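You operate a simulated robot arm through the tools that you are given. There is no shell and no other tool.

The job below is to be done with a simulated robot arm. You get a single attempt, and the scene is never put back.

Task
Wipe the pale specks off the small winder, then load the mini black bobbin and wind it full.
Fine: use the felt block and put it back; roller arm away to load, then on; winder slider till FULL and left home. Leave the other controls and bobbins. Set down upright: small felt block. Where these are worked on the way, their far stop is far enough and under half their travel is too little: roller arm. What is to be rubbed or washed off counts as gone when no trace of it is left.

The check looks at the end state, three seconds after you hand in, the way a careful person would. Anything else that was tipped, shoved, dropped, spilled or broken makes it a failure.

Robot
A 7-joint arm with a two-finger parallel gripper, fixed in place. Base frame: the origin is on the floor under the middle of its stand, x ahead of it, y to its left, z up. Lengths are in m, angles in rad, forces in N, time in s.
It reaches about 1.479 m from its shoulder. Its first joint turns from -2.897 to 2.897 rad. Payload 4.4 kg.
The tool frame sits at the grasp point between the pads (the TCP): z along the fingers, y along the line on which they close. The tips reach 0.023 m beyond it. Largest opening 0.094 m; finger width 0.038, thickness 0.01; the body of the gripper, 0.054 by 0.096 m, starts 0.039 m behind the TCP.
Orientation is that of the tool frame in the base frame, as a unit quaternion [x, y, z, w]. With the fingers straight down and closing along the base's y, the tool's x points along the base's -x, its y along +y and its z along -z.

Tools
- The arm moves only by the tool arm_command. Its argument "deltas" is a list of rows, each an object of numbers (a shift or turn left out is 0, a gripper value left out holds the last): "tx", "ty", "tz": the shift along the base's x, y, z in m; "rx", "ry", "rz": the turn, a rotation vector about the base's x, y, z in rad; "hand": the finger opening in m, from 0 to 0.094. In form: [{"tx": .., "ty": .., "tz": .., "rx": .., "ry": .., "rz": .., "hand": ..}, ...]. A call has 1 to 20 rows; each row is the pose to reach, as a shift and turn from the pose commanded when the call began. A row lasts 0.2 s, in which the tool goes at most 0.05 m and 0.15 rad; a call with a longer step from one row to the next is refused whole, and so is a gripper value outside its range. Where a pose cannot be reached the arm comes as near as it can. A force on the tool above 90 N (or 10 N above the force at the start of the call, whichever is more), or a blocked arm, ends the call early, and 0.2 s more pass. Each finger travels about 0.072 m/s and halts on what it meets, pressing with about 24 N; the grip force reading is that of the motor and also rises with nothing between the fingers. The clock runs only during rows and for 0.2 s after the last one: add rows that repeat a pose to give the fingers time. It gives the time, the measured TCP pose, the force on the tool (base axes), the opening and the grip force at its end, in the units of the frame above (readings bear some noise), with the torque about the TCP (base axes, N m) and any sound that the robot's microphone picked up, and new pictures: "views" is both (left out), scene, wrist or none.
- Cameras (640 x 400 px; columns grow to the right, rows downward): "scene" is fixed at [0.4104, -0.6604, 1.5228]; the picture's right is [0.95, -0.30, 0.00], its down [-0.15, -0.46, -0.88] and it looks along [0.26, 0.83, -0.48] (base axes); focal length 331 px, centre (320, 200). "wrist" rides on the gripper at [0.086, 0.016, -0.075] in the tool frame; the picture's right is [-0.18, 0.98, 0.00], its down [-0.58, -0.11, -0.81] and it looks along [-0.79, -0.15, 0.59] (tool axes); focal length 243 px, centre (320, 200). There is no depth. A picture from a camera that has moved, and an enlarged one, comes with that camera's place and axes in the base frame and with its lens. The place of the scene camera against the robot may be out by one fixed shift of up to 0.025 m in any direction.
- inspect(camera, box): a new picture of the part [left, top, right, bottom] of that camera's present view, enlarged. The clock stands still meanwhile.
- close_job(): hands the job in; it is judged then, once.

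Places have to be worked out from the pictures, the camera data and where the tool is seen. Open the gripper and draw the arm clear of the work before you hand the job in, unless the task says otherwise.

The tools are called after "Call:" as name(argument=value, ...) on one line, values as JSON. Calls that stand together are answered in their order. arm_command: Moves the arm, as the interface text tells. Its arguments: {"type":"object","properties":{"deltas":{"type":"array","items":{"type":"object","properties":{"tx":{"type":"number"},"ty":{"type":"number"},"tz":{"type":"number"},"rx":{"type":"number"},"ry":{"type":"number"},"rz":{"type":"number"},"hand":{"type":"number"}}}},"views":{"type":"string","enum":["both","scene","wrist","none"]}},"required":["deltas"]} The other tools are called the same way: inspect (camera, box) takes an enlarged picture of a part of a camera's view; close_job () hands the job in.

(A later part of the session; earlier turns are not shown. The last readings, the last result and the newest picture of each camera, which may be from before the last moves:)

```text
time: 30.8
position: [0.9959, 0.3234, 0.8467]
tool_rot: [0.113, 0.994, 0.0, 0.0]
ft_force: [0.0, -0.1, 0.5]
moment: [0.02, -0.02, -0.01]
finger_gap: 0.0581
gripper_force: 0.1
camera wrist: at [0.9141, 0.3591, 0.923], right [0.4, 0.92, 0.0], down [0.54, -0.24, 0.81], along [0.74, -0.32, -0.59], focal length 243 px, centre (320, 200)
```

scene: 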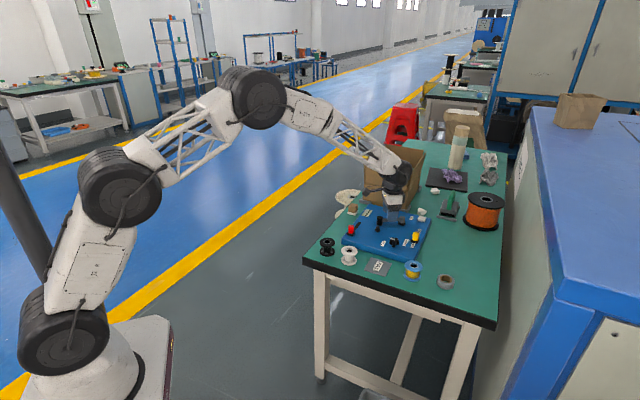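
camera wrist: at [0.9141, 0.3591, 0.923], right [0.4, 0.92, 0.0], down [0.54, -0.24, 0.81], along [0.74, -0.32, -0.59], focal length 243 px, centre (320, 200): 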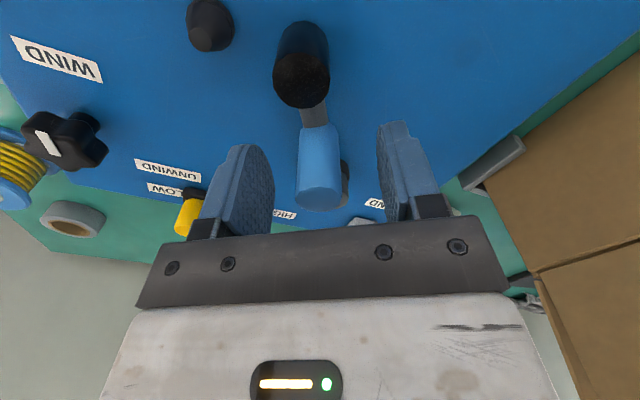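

The handle stands between the pads. I close on it.

Call:
arm_command(deltas=[{"hand": 0.03}, {"hand": 0.01}, {"hand": 0.01}, {"hand": 0.01}], views="wrist")

```text
time: 31.8
position: [0.9957, 0.3237, 0.8471]
tool_rot: [0.112, 0.994, 0.0, 0.0]
ft_force: [-2.5, -1.0, 0.3]
moment: [0.12, 0.28, -0.11]
finger_gap: 0.0216
gripper_force: 45.2
camera wrist: at [0.9141, 0.3591, 0.923], right [0.4, 0.92, 0.0], down [0.54, -0.24, 0.81], along [0.74, -0.32, -0.59], focal length 243 px, centre (320, 200)
```

wrist: 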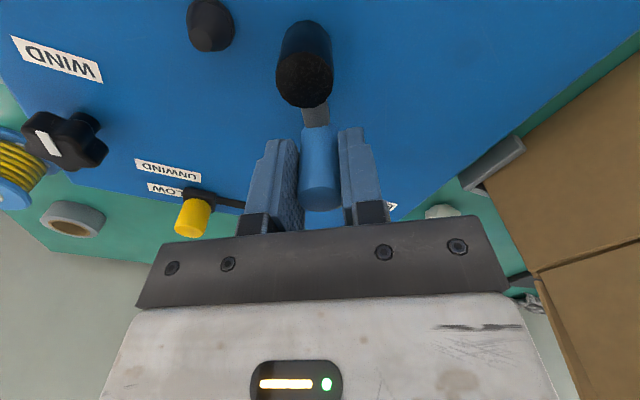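

The handle is gripped (0.0216). I swing the arm away from the spindle along its arc about the pivot, first by 0.3 rad, and check the force.

Call:
arm_command(deltas=[{"tx": 0.001, "ty": 0.0035, "rz": -0.075}, {"tx": 0.0022, "ty": 0.007, "rz": -0.15}, {"tx": 0.0037, "ty": 0.0104, "rz": -0.225}, {"tx": 0.0053, "ty": 0.0136, "rz": -0.3}], views="both")

```text
time: 32.8
position: [1.0011, 0.3378, 0.8468]
tool_rot: [0.26, 0.966, 0.0, 0.0]
ft_force: [-9.0, 4.8, -3.7]
moment: [0.06, -0.06, 0.01]
finger_gap: 0.0216
gripper_force: 45.2
camera wrist: at [0.9336, 0.3953, 0.9231], right [0.65, 0.76, 0.0], down [0.45, -0.39, 0.81], along [0.61, -0.53, -0.59], focal length 243 px, centre (320, 200)
```

scene: 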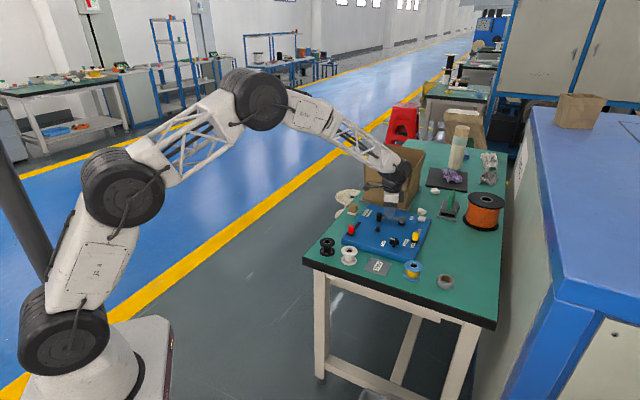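
wrist: 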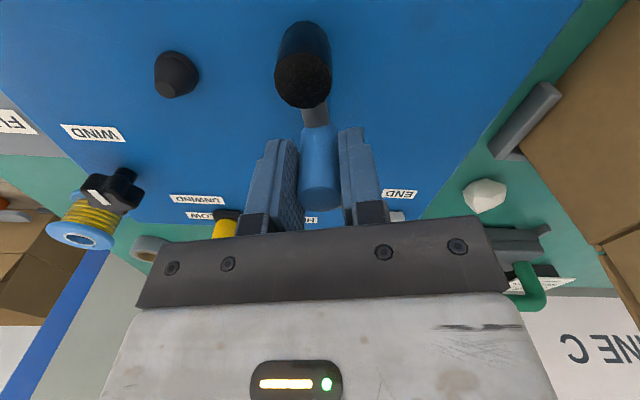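

The arm follows cleanly; a ~10 N radial load says my radius is about 1 mm short, so I correct that and continue the swing by another 0.45 rad.

Call:
arm_command(deltas=[{"tx": 0.0012, "ty": 0.0037, "rz": -0.075}, {"tx": 0.0033, "ty": 0.0066, "rz": -0.15}, {"tx": 0.0058, "ty": 0.0094, "rz": -0.225}, {"tx": 0.0084, "ty": 0.012, "rz": -0.3}, {"tx": 0.0112, "ty": 0.0145, "rz": -0.375}, {"tx": 0.0142, "ty": 0.0167, "rz": -0.45}], views="both")

```text
time: 34.2
position: [1.0137, 0.3531, 0.8477]
tool_rot: [0.469, 0.883, -0.001, 0.001]
ft_force: [14.4, -10.0, -16.7]
moment: [0.27, 0.09, 0.31]
finger_gap: 0.0213
gripper_force: 45.5
camera wrist: at [0.9786, 0.4345, 0.9231], right [0.92, 0.4, 0.0], down [0.24, -0.54, 0.81], along [0.32, -0.74, -0.59], focal length 243 px, centre (320, 200)
```

scene: 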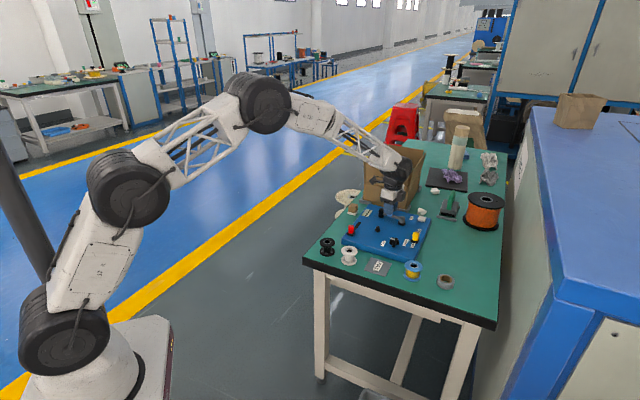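
wrist: 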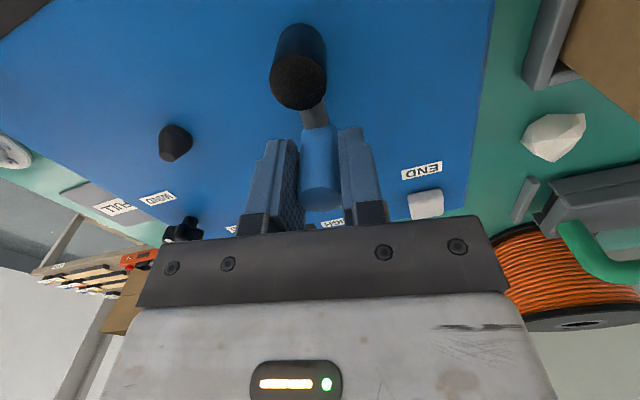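

Still following; the load is now radially inward, so I pull in 1.5 mm and continue carefully to feel for the far stop.

Call:
arm_command(deltas=[{"tx": 0.0008, "ty": -0.0012, "tz": -0.0005}, {"tx": 0.0038, "ty": 0.0006, "tz": -0.0005, "rz": -0.075}, {"tx": 0.007, "ty": 0.0022, "tz": -0.0005, "rz": -0.15}], views="wrist")

```text
time: 35.0
position: [1.0194, 0.3563, 0.8474]
tool_rot: [0.533, 0.846, 0.0, 0.0]
ft_force: [-8.1, 24.4, -4.0]
moment: [-0.22, -0.21, 0.32]
finger_gap: 0.0211
gripper_force: 44.8
camera wrist: at [0.9969, 0.4426, 0.9232], right [0.97, 0.26, 0.0], down [0.15, -0.57, 0.81], along [0.21, -0.78, -0.59], focal length 243 px, centre (320, 200)
```

wrist: 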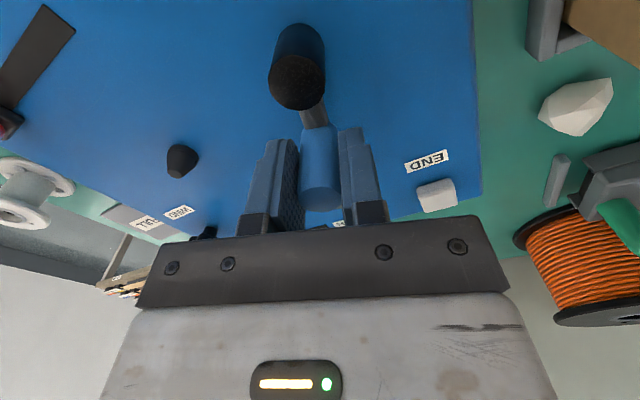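

The neutral radius works out at about 0.0491 m with stiff contact, so I set that and keep swinging to about 90°.

Call:
arm_command(deltas=[{"tx": -0.0004, "ty": 0.0008}, {"tx": 0.003, "ty": 0.0023, "rz": -0.075}, {"tx": 0.0065, "ty": 0.0036, "rz": -0.15}, {"tx": 0.0101, "ty": 0.0045, "rz": -0.225}, {"tx": 0.0138, "ty": 0.0052, "rz": -0.3}], views="wrist")

```text
time: 36.2
position: [1.0346, 0.3589, 0.8475]
tool_rot: [0.655, 0.756, -0.002, 0.0]
ft_force: [-58.2, -19.0, 13.2]
moment: [0.01, 0.26, 0.29]
finger_gap: 0.0367
gripper_force: 29.7
camera wrist: at [1.038, 0.4478, 0.923], right [1.0, -0.04, 0.0], down [-0.02, -0.59, 0.81], along [-0.03, -0.81, -0.59], focal length 243 px, centre (320, 200)
```

wrist: 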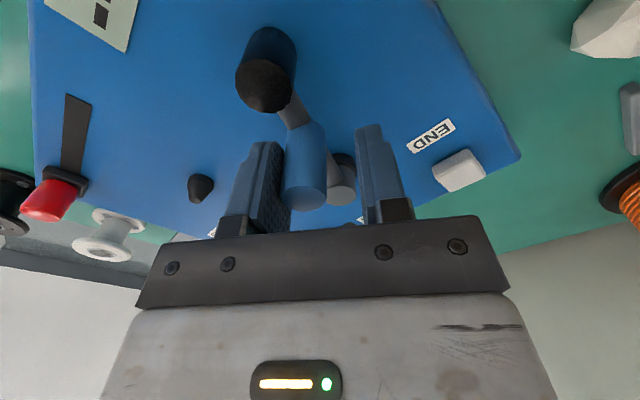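

The arm met its far stop: tangential force 61 N and the handle pushed one finger back. I back the tool off toward the handle's place to unload, then open and rise.

Call:
arm_command(deltas=[{"tx": -0.0037, "ty": -0.0008, "rz": 0.075}, {"tx": -0.0073, "ty": -0.0018, "rz": 0.15}, {"tx": -0.0073, "ty": -0.0018, "rz": 0.15}], views="wrist")

```text
time: 37.0
position: [1.0278, 0.3597, 0.8472]
tool_rot: [0.595, 0.804, 0.0, 0.0]
ft_force: [-30.9, -2.1, -5.0]
moment: [-0.03, 0.1, -0.02]
finger_gap: 0.0233
gripper_force: 14.9
camera wrist: at [1.0175, 0.448, 0.9231], right [0.99, 0.11, 0.0], down [0.07, -0.59, 0.81], along [0.09, -0.8, -0.59], focal length 243 px, centre (320, 200)
```

wrist: 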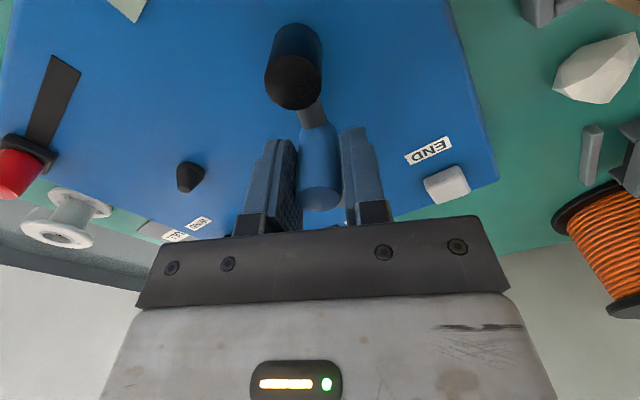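

Call:
arm_command(deltas=[{"tx": -0.001, "ty": -0.0004, "rz": 0.02}, {"tx": -0.002, "ty": -0.0008, "rz": 0.04}, {"tx": -0.002, "ty": -0.0008, "rz": 0.04}], views="none")

```text
time: 37.8
position: [1.0262, 0.3597, 0.8481]
tool_rot: [0.579, 0.815, 0.0, 0.001]
ft_force: [6.8, 10.0, -10.6]
moment: [-0.04, 0.08, 0.5]
finger_gap: 0.0216
gripper_force: 45.4
```

Unloaded with the arm at about 110°, its far stop. I open and rise clear.

Call:
arm_command(deltas=[{"hand": 0.05}, {"hand": 0.058}, {"hand": 0.058}, {"tz": 0.04, "hand": 0.058}, {"tz": 0.08, "hand": 0.058}, {"tz": 0.12, "hand": 0.058}, {"tz": 0.12, "hand": 0.058}], views="both")

Call:
inspect(camera="scene", box=[310, 190, 440, 290])

```text
time: 39.4
position: [1.0197, 0.3583, 0.9679]
tool_rot: [0.579, 0.815, 0.0, 0.0]
ft_force: [0.1, -0.1, 0.7]
moment: [0.01, -0.02, 0.02]
finger_gap: 0.0581
gripper_force: 0.1
camera wrist: at [1.0068, 0.4458, 1.0438], right [0.99, 0.15, 0.0], down [0.09, -0.58, 0.81], along [0.12, -0.8, -0.59], focal length 243 px, centre (320, 200)
```

scene: 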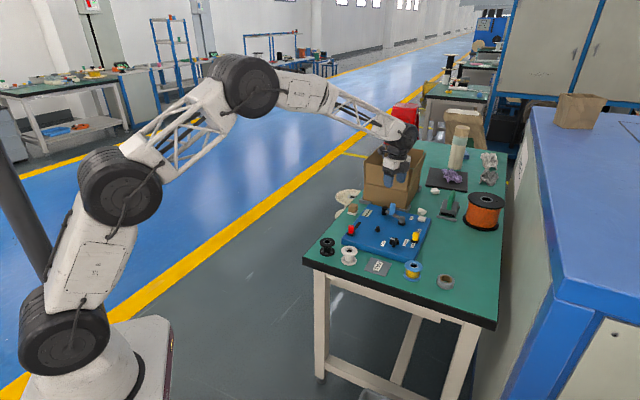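
wrist: 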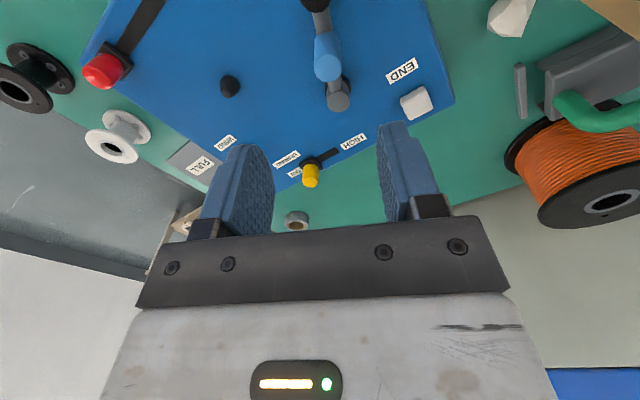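

```text
4.00 times, centred on (375, 240) of scene
camera zoom: at [0.4104, -0.6604, 1.5228], right [0.95, -0.3, 0.0], down [-0.15, -0.46, -0.88], along [0.26, 0.83, -0.48], focal length 1324 px, centre (100, 40)
```

zoom: 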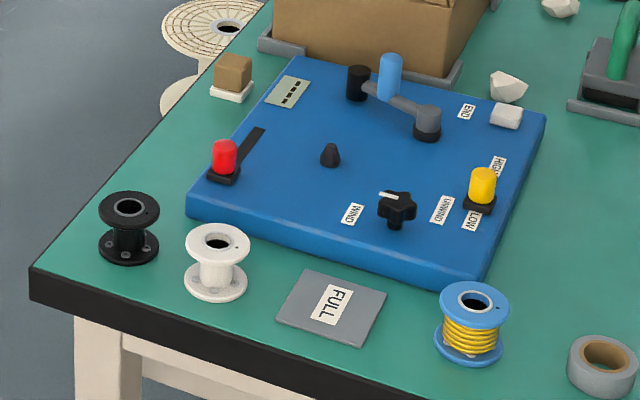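

The roller arm is clear of the spindle. The black bobbin triangulates to (0.718, 0.265) with top z≈0.805 and flange radius ≈0.026. I move above it with the tool turned back square and the fingers opened to 0.08.

Call:
arm_command(deltas=[{"tx": -0.02, "ty": -0.006, "rz": 0.12, "hand": 0.08}, {"tx": -0.05, "ty": -0.015, "rz": 0.25, "hand": 0.08}, {"tx": -0.085, "ty": -0.026, "rz": 0.38, "hand": 0.08}, {"tx": -0.12, "ty": -0.037, "rz": 0.51, "hand": 0.08}, {"tx": -0.155, "ty": -0.048, "rz": 0.64, "hand": 0.08}, {"tx": -0.19, "ty": -0.059, "tz": -0.01, "rz": 0.77, "hand": 0.08}, {"tx": -0.225, "ty": -0.07, "tz": -0.02, "rz": 0.9, "hand": 0.08}, {"tx": -0.26, "ty": -0.081, "tz": -0.03, "rz": 1.03, "hand": 0.08}, {"tx": -0.29, "ty": -0.09, "tz": -0.035, "rz": 1.15, "hand": 0.08}, {"tx": -0.303, "ty": -0.0935, "tz": -0.035, "rz": 1.235, "hand": 0.08}, {"tx": -0.303, "ty": -0.0935, "tz": -0.035, "rz": 1.235, "hand": 0.08}], views="both")

```text
time: 41.8
position: [0.7239, 0.2659, 0.9322]
tool_rot: [-0.001, 1.0, 0.0, 0.001]
ft_force: [0.8, 0.4, -0.5]
moment: [0.03, 0.0, 0.02]
finger_gap: 0.0804
gripper_force: 0.0
camera wrist: at [0.6353, 0.2823, 1.0073], right [0.18, 0.98, 0.0], down [0.58, -0.11, 0.81], along [0.79, -0.15, -0.59], focal length 243 px, centre (320, 200)
```

scene: 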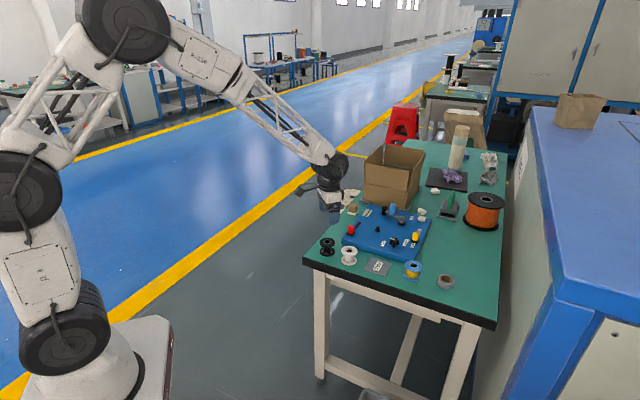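
wrist: 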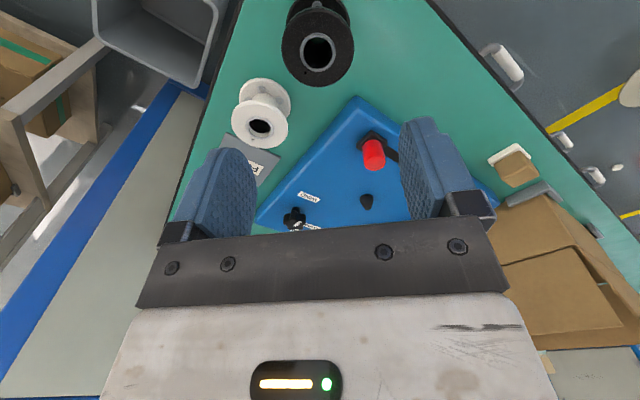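

Call:
inspect(camera="wrist", box=[240, 0, 400, 100])

Call:
inspect(camera="scene", box=[305, 220, 385, 280])

```text
4.00 times, centred on (320, 50) of wrist
camera zoom: at [0.6353, 0.2823, 1.0073], right [0.18, 0.98, 0.0], down [0.58, -0.11, 0.81], along [0.79, -0.15, -0.59], focal length 970 px, centre (320, 800)
```

zoom: 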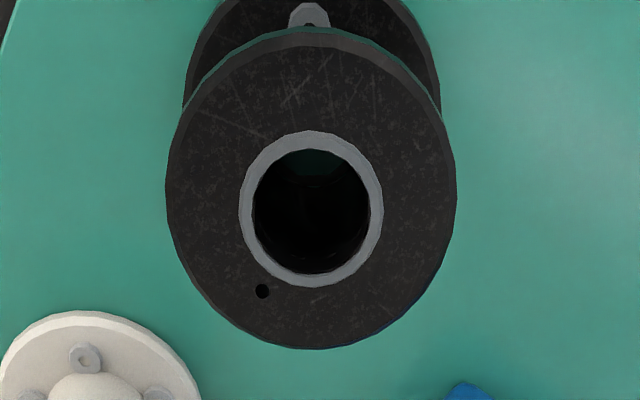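

```text
6.67 times, centred on (345, 250) of scene
camera zoom: at [0.4104, -0.6604, 1.5228], right [0.95, -0.3, 0.0], down [-0.15, -0.46, -0.88], along [0.26, 0.83, -0.48], focal length 2206 px, centre (153, -133)
```

zoom: 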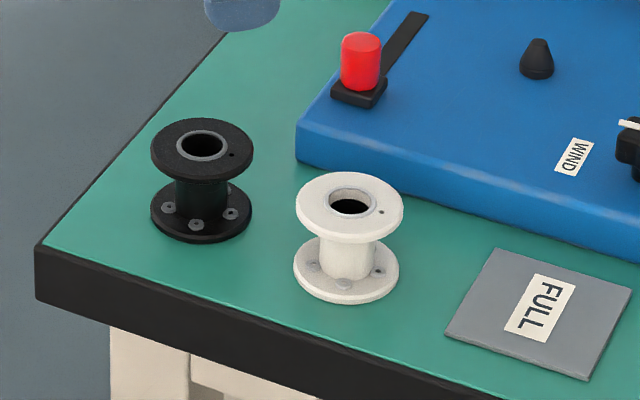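

The bobbin's flange radius is ≈0.028, hole ≈0.0115, and its centre is ~3 mm nearer than the tool axis. I correct by (−3, −1) mm and descend around it to z≈0.79.

Call:
arm_command(deltas=[{"tx": -0.003, "ty": -0.001, "tz": -0.03}, {"tx": -0.003, "ty": -0.001, "tz": -0.065}, {"tx": -0.003, "ty": -0.001, "tz": -0.1}, {"tx": -0.003, "ty": -0.001, "tz": -0.125}, {"tx": -0.003, "ty": -0.001, "tz": -0.137}, {"tx": -0.003, "ty": -0.001, "tz": -0.141}, {"tx": -0.003, "ty": -0.001, "tz": -0.141}], views="both")

Call:
inspect(camera="wrist", box=[200, 80, 440, 230])

```text
time: 43.4
position: [0.7207, 0.2656, 0.7916]
tool_rot: [0.001, 1.0, 0.0, 0.001]
ft_force: [1.1, 0.7, 0.2]
moment: [-0.02, 0.0, 0.0]
finger_gap: 0.08
gripper_force: 0.0
camera wrist: at [0.6331, 0.2823, 0.8667], right [0.18, 0.98, 0.0], down [0.58, -0.11, 0.81], along [0.79, -0.15, -0.59], focal length 243 px, centre (320, 200)
```

scene: 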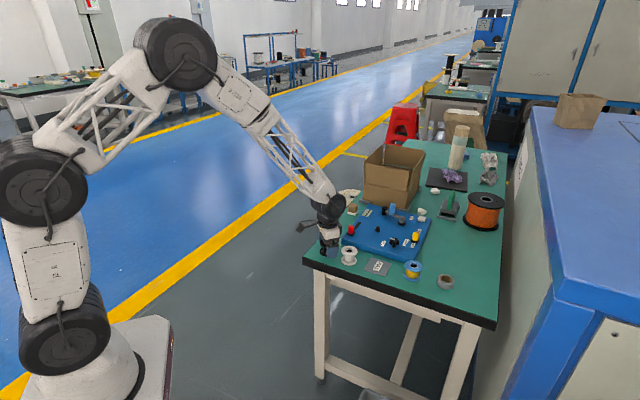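
wrist: 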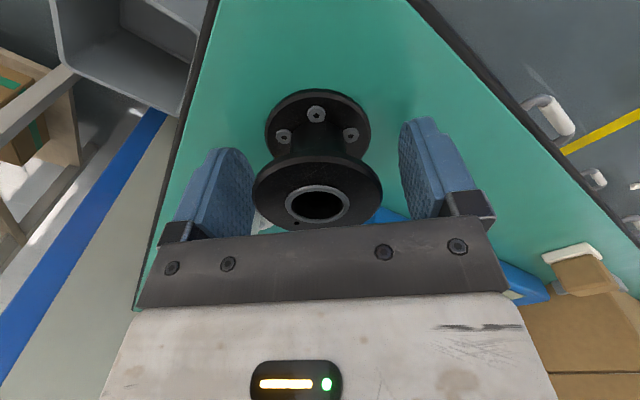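

```text
2.67 times, centred on (320, 155) of wrist
camera zoom: at [0.6331, 0.2823, 0.8667], right [0.18, 0.98, 0.0], down [0.58, -0.11, 0.81], along [0.79, -0.15, -0.59], focal length 647 px, centre (320, 320)
```

zoom: 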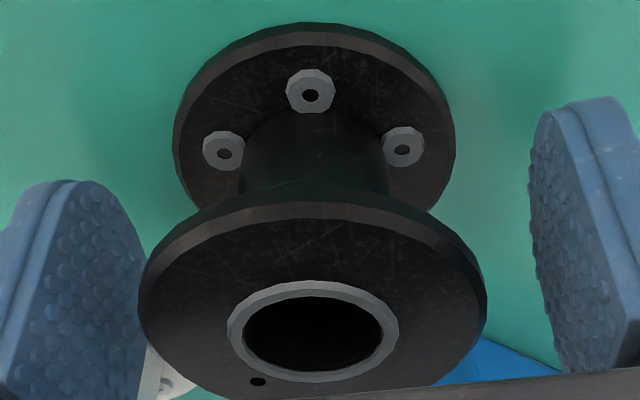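

The bobbin is centred between the pads with its top just above the TCP. I close the fingers on the flange.

Call:
arm_command(deltas=[{"hand": 0.06}, {"hand": 0.045}, {"hand": 0.045}, {"hand": 0.045}], views="wrist")

```text
time: 44.4
position: [0.72, 0.2674, 0.7916]
tool_rot: [0.0, 1.0, -0.001, 0.001]
ft_force: [0.2, 0.5, -1.1]
moment: [0.01, -0.02, -0.02]
finger_gap: 0.0547
gripper_force: 23.5
camera wrist: at [0.6331, 0.2823, 0.8669], right [0.18, 0.98, 0.0], down [0.58, -0.11, 0.81], along [0.79, -0.15, -0.59], focal length 243 px, centre (320, 200)
```

wrist: 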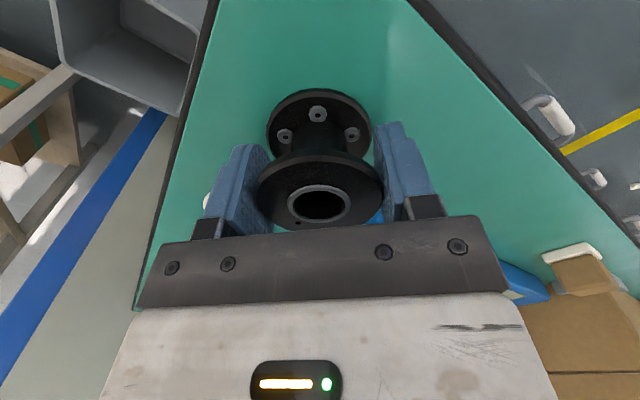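

Gripped at 0.0547 (flange diameter). I measure the bobbin's offset in the hand from an enlargement, then lift.

Call:
inspect(camera="wrist", box=[240, 80, 400, 240])

Call:
arm_command(deltas=[{"tz": 0.02}, {"tz": 0.06}, {"tz": 0.1}, {"tz": 0.11}], views="both")

```text
2.50 times, centred on (320, 160) of wrist
camera zoom: at [0.6331, 0.2823, 0.8669], right [0.18, 0.98, 0.0], down [0.58, -0.11, 0.81], along [0.79, -0.15, -0.59], focal length 606 px, centre (320, 300)
```

zoom: 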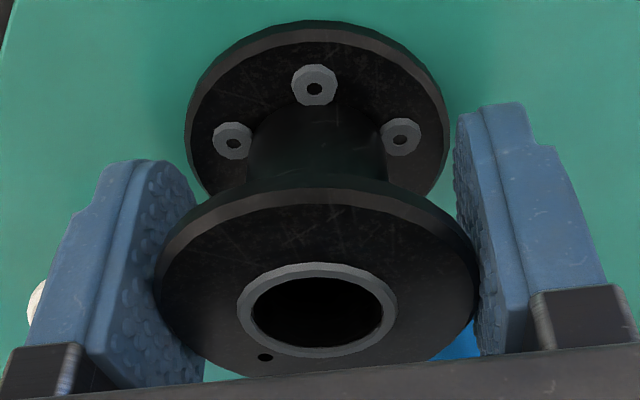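

```text
time: 45.4
position: [0.7181, 0.2642, 0.9014]
tool_rot: [0.0, 1.0, 0.0, 0.001]
ft_force: [-0.1, 0.2, 0.2]
moment: [-0.02, 0.01, 0.0]
finger_gap: 0.0549
gripper_force: 23.9
camera wrist: at [0.6312, 0.2814, 0.9777], right [0.18, 0.98, 0.0], down [0.58, -0.11, 0.81], along [0.79, -0.15, -0.59], focal length 243 px, centre (320, 200)
```

scene: 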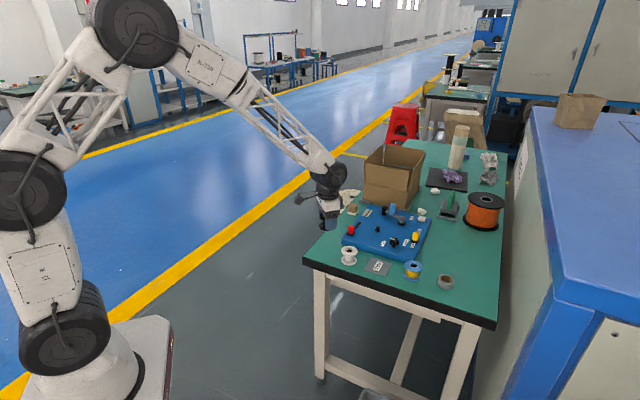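
wrist: 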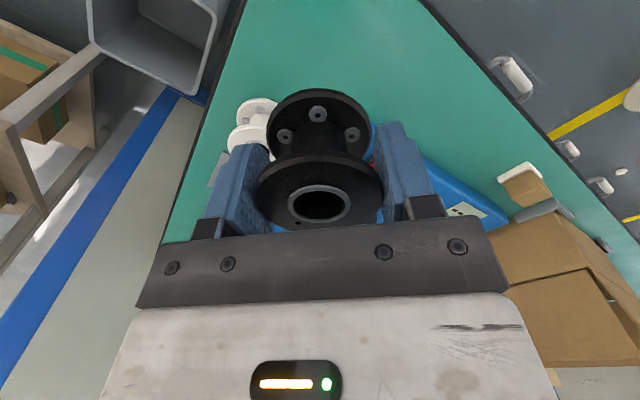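

The bobbin sits centred in the hand. I carry it over to hover above the spindle at (0.933, 0.297), high enough that the wrist camera still sees the spindle tip past the bobbin.

Call:
arm_command(deltas=[{"tx": 0.036, "ty": 0.005, "tz": 0.01}, {"tx": 0.072, "ty": 0.011, "tz": 0.02}, {"tx": 0.108, "ty": 0.016, "tz": 0.02}, {"tx": 0.144, "ty": 0.022, "tz": 0.02}, {"tx": 0.18, "ty": 0.027, "tz": 0.02}, {"tx": 0.213, "ty": 0.031, "tz": 0.02}, {"tx": 0.213, "ty": 0.031, "tz": 0.02}, {"tx": 0.213, "ty": 0.031, "tz": 0.02}], views="both")

Call:
inspect(camera="wrist", box=[240, 20, 400, 120])

Call:
inspect(camera="scene", box=[340, 180, 420, 250])

```text
time: 47.2
position: [0.9312, 0.2923, 0.9215]
tool_rot: [0.0, 1.0, 0.0, 0.0]
ft_force: [-0.4, 0.1, -0.8]
moment: [0.06, 0.0, -0.02]
finger_gap: 0.0549
gripper_force: 24.0
camera wrist: at [0.8444, 0.3105, 0.9974], right [0.18, 0.98, 0.0], down [0.58, -0.11, 0.81], along [0.79, -0.15, -0.59], focal length 243 px, centre (320, 200)
```

scene: 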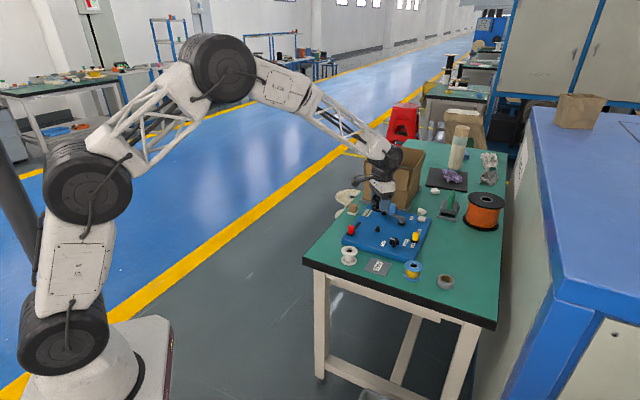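
wrist: 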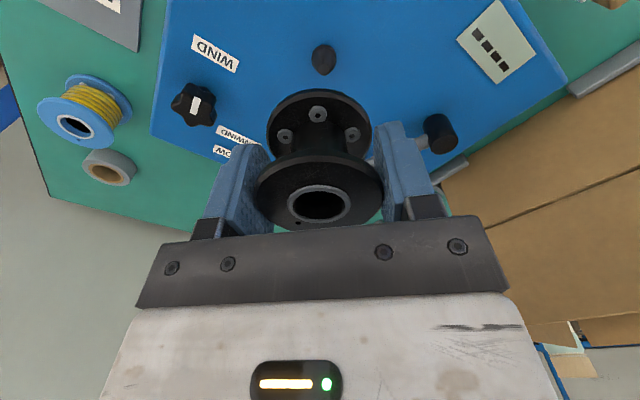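

```text
4.00 times, centred on (320, 70) of wrist
camera zoom: at [0.8444, 0.3105, 0.9974], right [0.18, 0.98, 0.0], down [0.58, -0.11, 0.81], along [0.79, -0.15, -0.59], focal length 970 px, centre (320, 720)
```

zoom: 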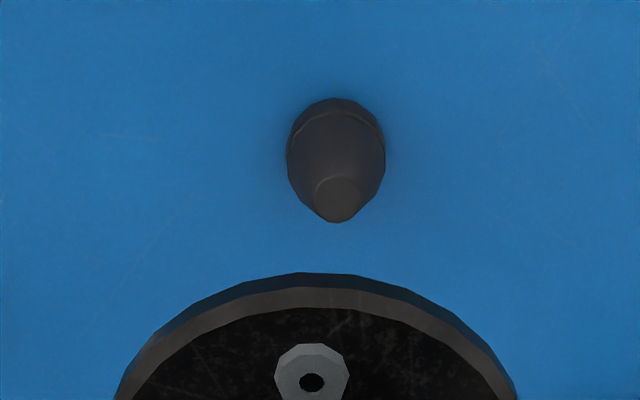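

```text
5.71 times, centred on (380, 215) of scene
camera zoom: at [0.4104, -0.6604, 1.5228], right [0.95, -0.3, 0.0], down [-0.15, -0.46, -0.88], along [0.26, 0.83, -0.48], focal length 1891 px, centre (-23, 114)
```

zoom: 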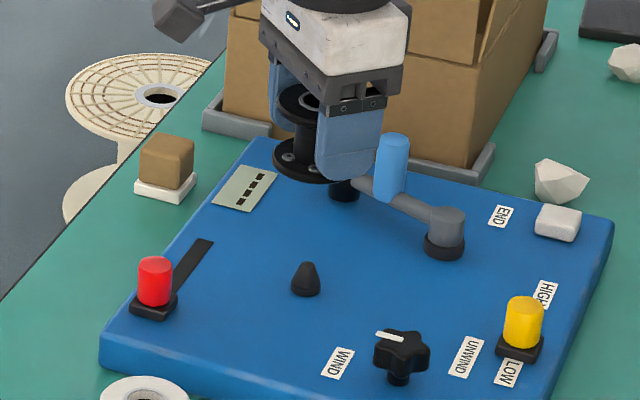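

The spindle tip appears ~3.5 mm to the +y side of the tool axis and aligned in x. I shift +3.7 mm in y, then descend slowly watching the force.

Call:
arm_command(deltas=[{"ty": 0.0037}, {"ty": 0.0037, "tz": -0.02}, {"ty": 0.0037, "tz": -0.04}, {"ty": 0.0037, "tz": -0.055}, {"ty": 0.0037, "tz": -0.063}, {"ty": 0.0037, "tz": -0.063}], views="both")

Call:
inspect(camera="wrist", box=[240, 60, 400, 160])

Call:
inspect(camera="scene", box=[350, 200, 410, 250])

```text
time: 48.6
position: [0.9307, 0.2989, 0.8582]
tool_rot: [0.0, 1.0, 0.001, 0.001]
ft_force: [0.2, 0.2, 0.3]
moment: [0.04, 0.04, -0.03]
finger_gap: 0.0548
gripper_force: 23.9
camera wrist: at [0.8446, 0.3148, 0.9338], right [0.18, 0.98, 0.0], down [0.58, -0.11, 0.81], along [0.79, -0.15, -0.59], focal length 243 px, centre (320, 200)
```

scene: 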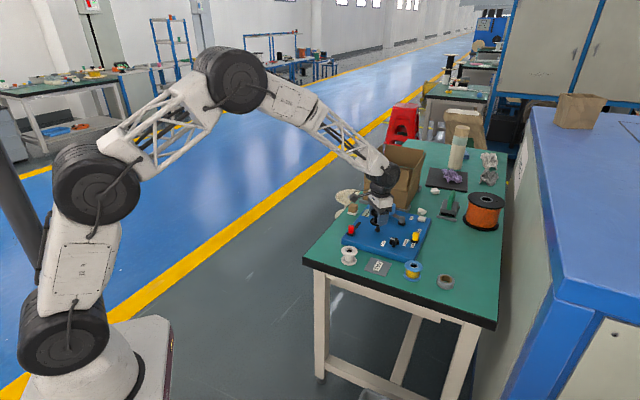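
wrist: 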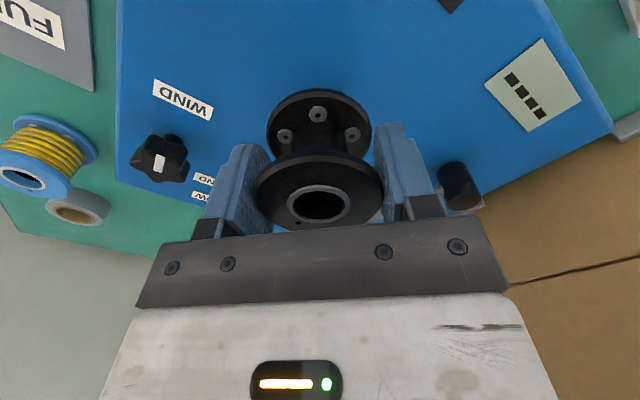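

```text
4.00 times, centred on (320, 110) of wrist
camera zoom: at [0.8446, 0.3148, 0.9338], right [0.18, 0.98, 0.0], down [0.58, -0.11, 0.81], along [0.79, -0.15, -0.59], focal length 970 px, centre (320, 560)
```

zoom: 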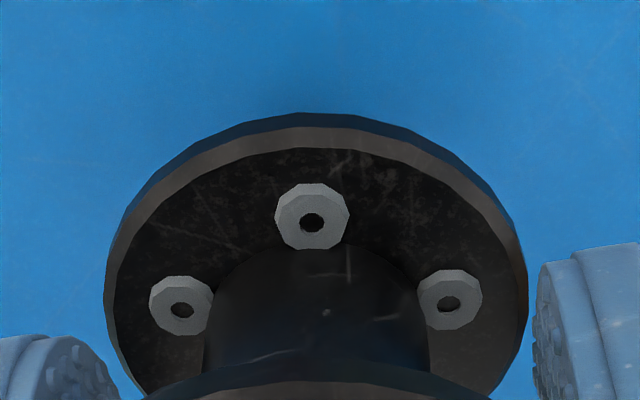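

```text
8.00 times, centred on (380, 225) of scene
camera zoom: at [0.4104, -0.6604, 1.5228], right [0.95, -0.3, 0.0], down [-0.15, -0.46, -0.88], along [0.26, 0.83, -0.48], focal length 2647 px, centre (-160, 0)
```

zoom: 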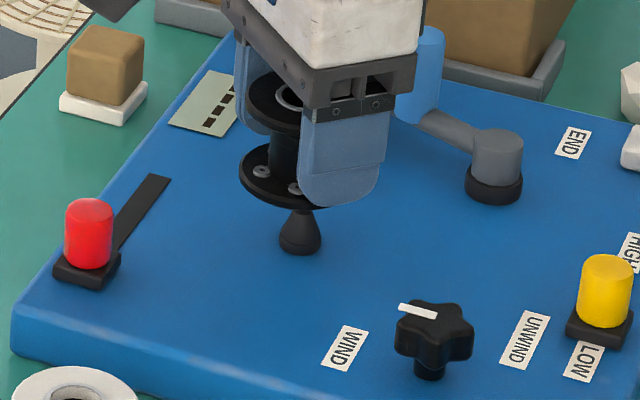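

Call:
inspect(camera="scene", box=[362, 204, 402, 236])

```text
12.50 times, centred on (382, 220) of scene
camera zoom: at [0.4104, -0.6604, 1.5228], right [0.95, -0.3, 0.0], down [-0.15, -0.46, -0.88], along [0.26, 0.83, -0.48], focal length 4136 px, centre (-455, -50)
```

zoom: 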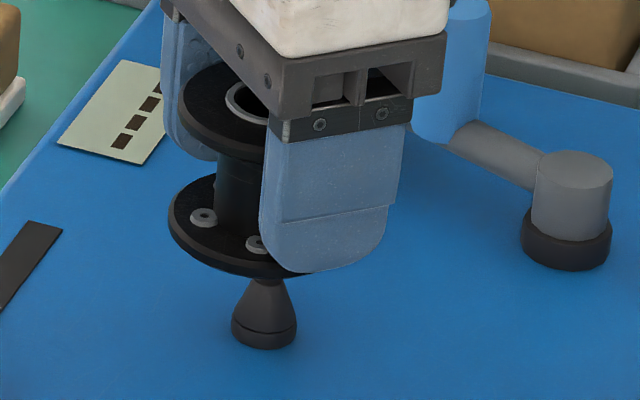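

The scene enlargement suggests the bobbin is ~4–5 mm short in x (the wrist view's x estimate depends on heights). I rise back to the hover height and turn the hand by −1.3 rad so the wrist camera measures x directly.

Call:
arm_command(deltas=[{"tz": 0.03, "rz": -0.1}, {"tz": 0.063, "rz": -0.24}, {"tz": 0.063, "rz": -0.38}, {"tz": 0.063, "rz": -0.52}, {"tz": 0.063, "rz": -0.66}, {"tz": 0.063, "rz": -0.8}, {"tz": 0.063, "rz": -0.94}, {"tz": 0.063, "rz": -1.08}, {"tz": 0.063, "rz": -1.22}, {"tz": 0.063, "rz": -1.3}, {"tz": 0.063, "rz": -1.3}], views="wrist")

Call:
inspect(camera="wrist", box=[240, 20, 400, 120])

Call:
inspect(camera="wrist", box=[240, 80, 400, 240])

```text
time: 51.0
position: [0.9327, 0.2994, 0.9225]
tool_rot: [0.605, 0.796, 0.0, 0.0]
ft_force: [-0.1, 0.4, -1.1]
moment: [-0.01, 0.04, 0.05]
finger_gap: 0.0549
gripper_force: 24.1
camera wrist: at [0.9241, 0.3874, 0.9978], right [1.0, 0.08, 0.0], down [0.05, -0.59, 0.81], along [0.07, -0.8, -0.59], focal length 243 px, centre (320, 200)
```

wrist: 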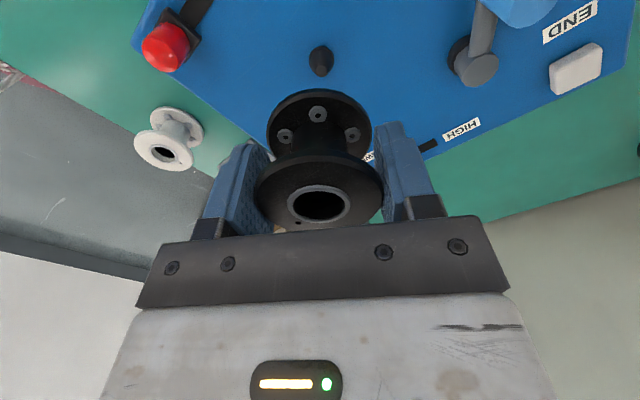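

```text
4.00 times, centred on (320, 70) of wrist
camera zoom: at [0.9241, 0.3874, 0.9978], right [1.0, 0.08, 0.0], down [0.05, -0.59, 0.81], along [0.07, -0.8, -0.59], focal length 970 px, centre (320, 720)
```

zoom: 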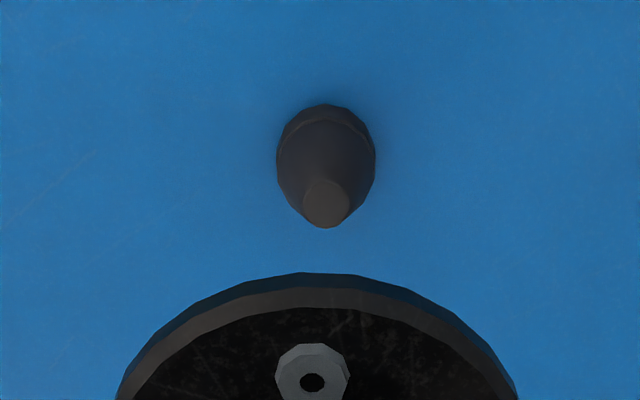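

```text
2.50 times, centred on (320, 160) of wrist
camera zoom: at [0.9241, 0.3874, 0.9978], right [1.0, 0.08, 0.0], down [0.05, -0.59, 0.81], along [0.07, -0.8, -0.59], focal length 606 px, centre (320, 300)
```

zoom: 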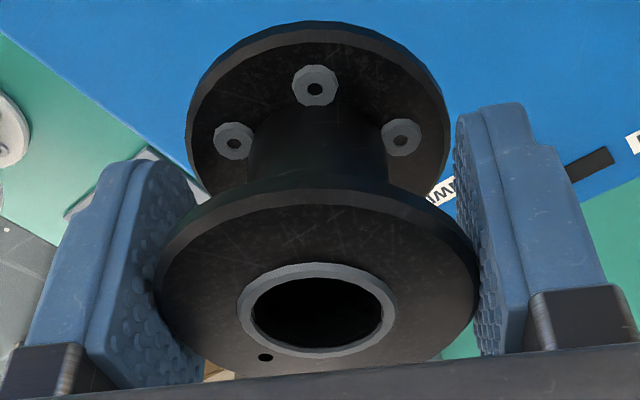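

From this side the spindle is ≈1.5 mm to +x of the bobbin axis, and the row suggests ~2 mm toward −y. I apply (+1.5, −2) mm, turn back to square, and re-measure y.

Call:
arm_command(deltas=[{"tx": 0.0015, "ty": -0.002, "rz": 0.1}, {"tx": 0.0015, "ty": -0.002, "rz": 0.24}, {"tx": 0.0015, "ty": -0.002, "rz": 0.38}, {"tx": 0.0015, "ty": -0.002, "rz": 0.52}, {"tx": 0.0015, "ty": -0.002, "rz": 0.66}, {"tx": 0.0015, "ty": -0.002, "rz": 0.8}, {"tx": 0.0015, "ty": -0.002, "rz": 0.94}, {"tx": 0.0015, "ty": -0.002, "rz": 1.08}, {"tx": 0.0015, "ty": -0.002, "rz": 1.22}, {"tx": 0.0015, "ty": -0.002, "rz": 1.3}, {"tx": 0.0015, "ty": -0.002, "rz": 1.3}, {"tx": 0.0015, "ty": -0.002, "rz": 1.3}], views="wrist")

Call:
inspect(camera="wrist", box=[240, 20, 400, 120])

Call:
inspect(camera="scene", box=[362, 190, 402, 236])

```text
time: 53.6
position: [0.935, 0.2968, 0.9214]
tool_rot: [0.0, 1.0, -0.001, 0.001]
ft_force: [0.1, 0.4, -0.7]
moment: [0.0, -0.03, -0.03]
finger_gap: 0.0547
gripper_force: 23.3
camera wrist: at [0.8473, 0.3137, 0.9969], right [0.18, 0.98, 0.0], down [0.58, -0.11, 0.81], along [0.79, -0.15, -0.59], focal length 243 px, centre (320, 200)
```

wrist: 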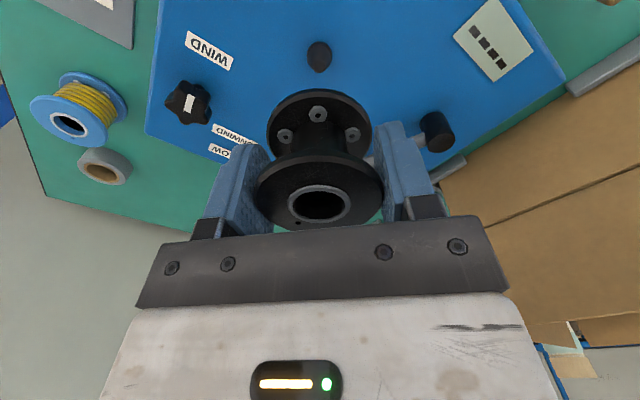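

```text
4.00 times, centred on (320, 70) of wrist
camera zoom: at [0.8473, 0.3137, 0.9969], right [0.18, 0.98, 0.0], down [0.58, -0.11, 0.81], along [0.79, -0.15, -0.59], focal length 970 px, centre (320, 720)
```

zoom: 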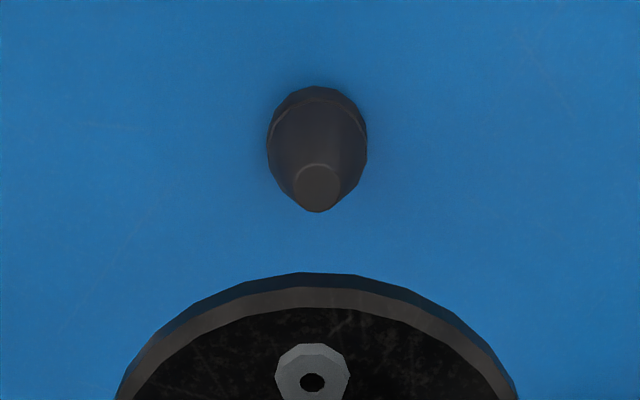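

```text
8.70 times, centred on (382, 213) of scene
camera zoom: at [0.4104, -0.6604, 1.5228], right [0.95, -0.3, 0.0], down [-0.15, -0.46, -0.88], along [0.26, 0.83, -0.48], focal length 2877 px, centre (-219, 87)
```

zoom: 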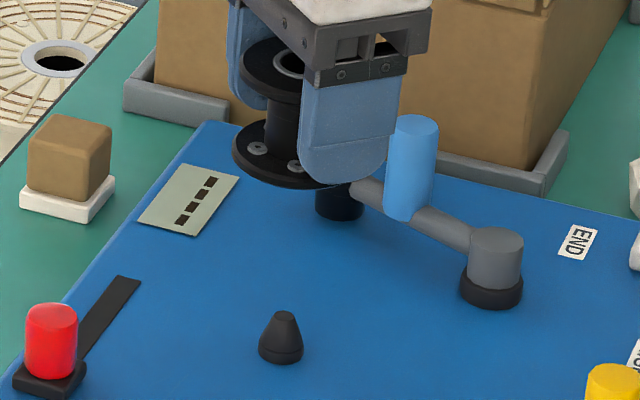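

Laterally (y) the spindle and bobbin axes now coincide; the scene view still hints at 1–2 mm in +x, so I add 1 mm and descend to just above the tip, then check the scene.

Call:
arm_command(deltas=[{"tx": 0.001, "tz": -0.02}, {"tx": 0.001, "tz": -0.04}, {"tx": 0.001, "tz": -0.055}, {"tx": 0.001, "tz": -0.063}, {"tx": 0.001, "tz": -0.063}], views="none")

Call:
inspect(camera="scene", box=[362, 204, 402, 236])

```text
time: 54.8
position: [0.9338, 0.2961, 0.8568]
tool_rot: [0.0, 1.0, 0.0, 0.001]
ft_force: [0.6, -0.1, -0.2]
moment: [-0.01, 0.03, 0.0]
finger_gap: 0.0548
gripper_force: 23.8
```

```text
12.50 times, centred on (382, 220) of scene
camera zoom: at [0.4104, -0.6604, 1.5228], right [0.95, -0.3, 0.0], down [-0.15, -0.46, -0.88], along [0.26, 0.83, -0.48], focal length 4136 px, centre (-455, -50)
```

zoom: 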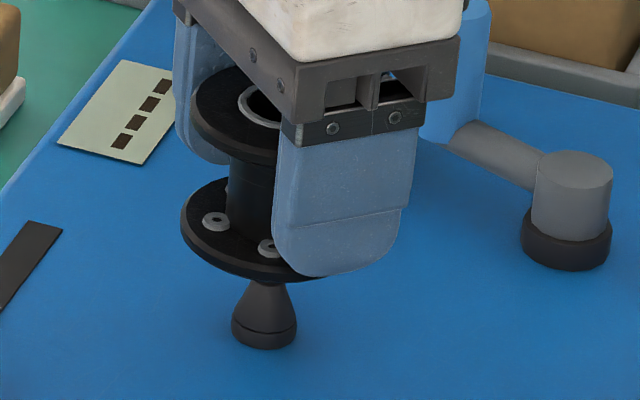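

Now within ~1.3 mm in the scene view. I add 1 mm in x and lower over the cone in small steps.

Call:
arm_command(deltas=[{"tx": 0.001, "tz": -0.006}, {"tx": 0.001, "tz": -0.012}, {"tx": 0.001, "tz": -0.018}, {"tx": 0.001, "tz": -0.023}], views="none")

Call:
inspect(camera="scene", box=[362, 204, 402, 236])

```text
time: 55.8
position: [0.9375, 0.2986, 0.8362]
tool_rot: [0.0, 1.0, 0.0, 0.0]
ft_force: [0.0, -0.3, -0.5]
moment: [-0.03, 0.02, 0.03]
finger_gap: 0.0549
gripper_force: 23.9
```

```text
12.50 times, centred on (382, 220) of scene
camera zoom: at [0.4104, -0.6604, 1.5228], right [0.95, -0.3, 0.0], down [-0.15, -0.46, -0.88], along [0.26, 0.83, -0.48], focal length 4136 px, centre (-455, -50)
```

zoom: 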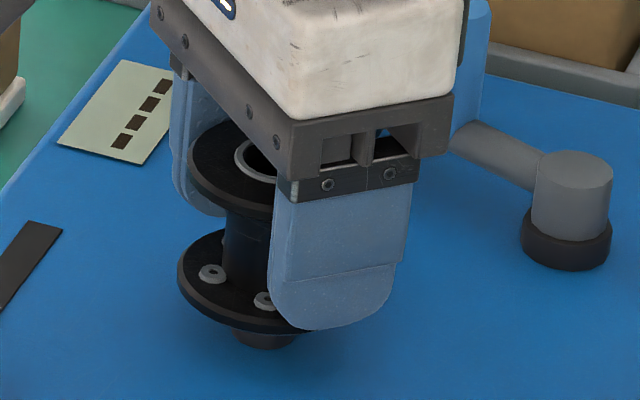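

No resistance and the axes coincide in the scene view. I keep lowering to the seat around z≈0.823.

Call:
arm_command(deltas=[{"tz": -0.004}, {"tz": -0.007}, {"tz": -0.009}, {"tz": -0.011}], views="none")

Call:
inspect(camera="scene", box=[362, 204, 402, 236])

```text
time: 56.8
position: [0.9364, 0.2964, 0.8252]
tool_rot: [0.0, 1.0, 0.0, 0.001]
ft_force: [-0.5, -0.2, -0.5]
moment: [0.0, 0.01, 0.0]
finger_gap: 0.0549
gripper_force: 24.2
```

```text
12.50 times, centred on (382, 220) of scene
camera zoom: at [0.4104, -0.6604, 1.5228], right [0.95, -0.3, 0.0], down [-0.15, -0.46, -0.88], along [0.26, 0.83, -0.48], focal length 4136 px, centre (-455, -50)
```

zoom: 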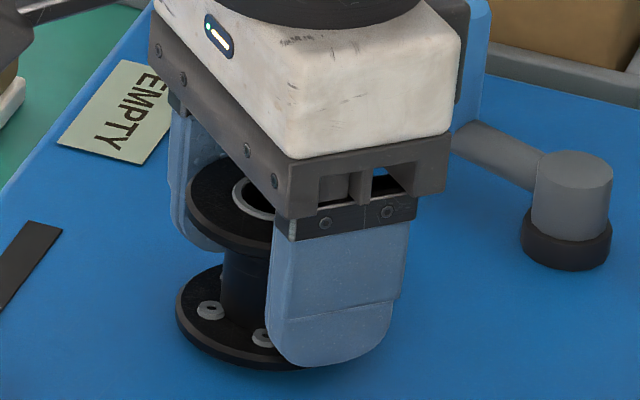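

The display now reads EMPTY, so the bobbin is recognised on the spindle. I lower the last couple of millimetres until it touches.

Call:
arm_command(deltas=[{"tz": -0.001}, {"tz": -0.002}, {"tz": -0.003}], views="none")

```text
time: 57.6
position: [0.9366, 0.2978, 0.8212]
tool_rot: [0.0, 1.0, 0.0, 0.001]
ft_force: [-0.5, 0.3, -0.4]
moment: [-0.04, -0.02, -0.03]
finger_gap: 0.0552
gripper_force: 24.5
```

Call:
arm_command(deltas=[{"tz": -0.001}, {"tz": -0.002}], views="none")

Call:
inspect(camera="scene", box=[362, 204, 402, 236])

```text
time: 58.2
position: [0.936, 0.2989, 0.8211]
tool_rot: [-0.001, 1.0, 0.0, 0.002]
ft_force: [0.1, 4.8, 11.8]
moment: [0.06, 0.25, -0.08]
finger_gap: 0.055
gripper_force: 24.1
```

```text
12.50 times, centred on (382, 220) of scene
camera zoom: at [0.4104, -0.6604, 1.5228], right [0.95, -0.3, 0.0], down [-0.15, -0.46, -0.88], along [0.26, 0.83, -0.48], focal length 4136 px, centre (-455, -50)
```

zoom: 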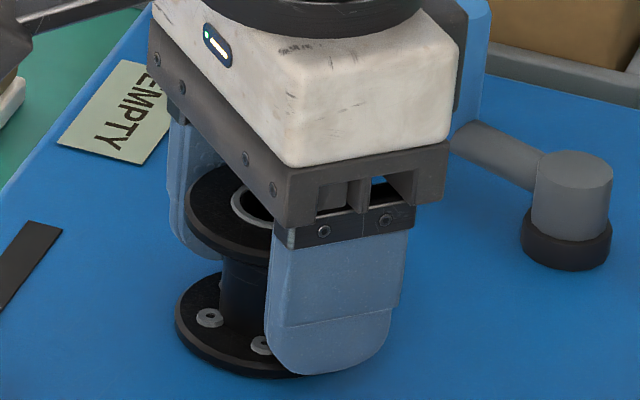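

Seated: 12 N contact. I ease off 1 mm, open to 0.075 and rise straight up.

Call:
arm_command(deltas=[{"tz": 0.001}, {"tz": 0.001, "hand": 0.075}, {"tz": 0.001, "hand": 0.075}, {"tz": 0.02, "hand": 0.075}, {"tz": 0.06, "hand": 0.075}, {"tz": 0.1, "hand": 0.075}, {"tz": 0.12, "hand": 0.075}], views="both")

Call:
inspect(camera="scene", box=[340, 196, 420, 256])

```text
time: 59.8
position: [0.9371, 0.297, 0.9407]
tool_rot: [0.0, 1.0, 0.0, 0.0]
ft_force: [-0.3, 0.4, 0.2]
moment: [0.0, 0.0, 0.01]
finger_gap: 0.0747
gripper_force: 0.0
camera wrist: at [0.8501, 0.3139, 1.0169], right [0.18, 0.98, 0.0], down [0.58, -0.11, 0.81], along [0.79, -0.15, -0.59], focal length 243 px, centre (320, 200)
```

scene: 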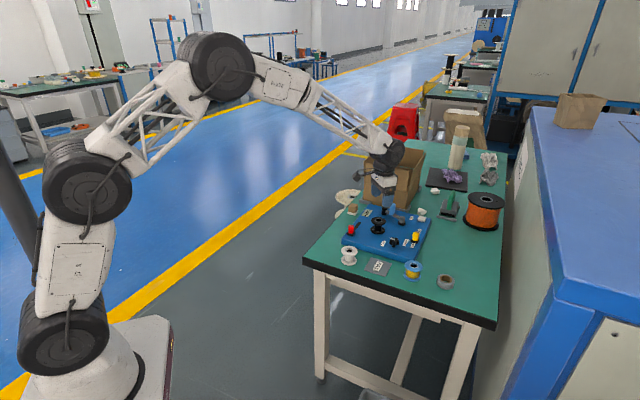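
wrist: 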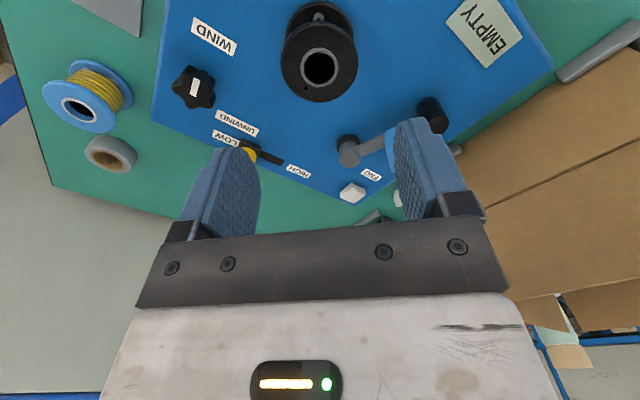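

```text
6.67 times, centred on (380, 226) of scene
camera zoom: at [0.4104, -0.6604, 1.5228], right [0.95, -0.3, 0.0], down [-0.15, -0.46, -0.88], along [0.26, 0.83, -0.48], focal length 2206 px, centre (-80, 27)
```

zoom: 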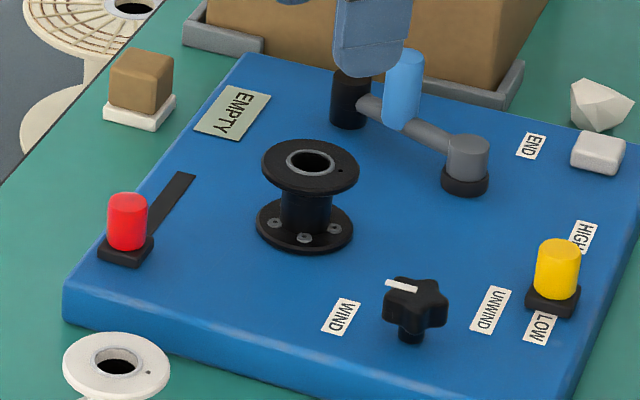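

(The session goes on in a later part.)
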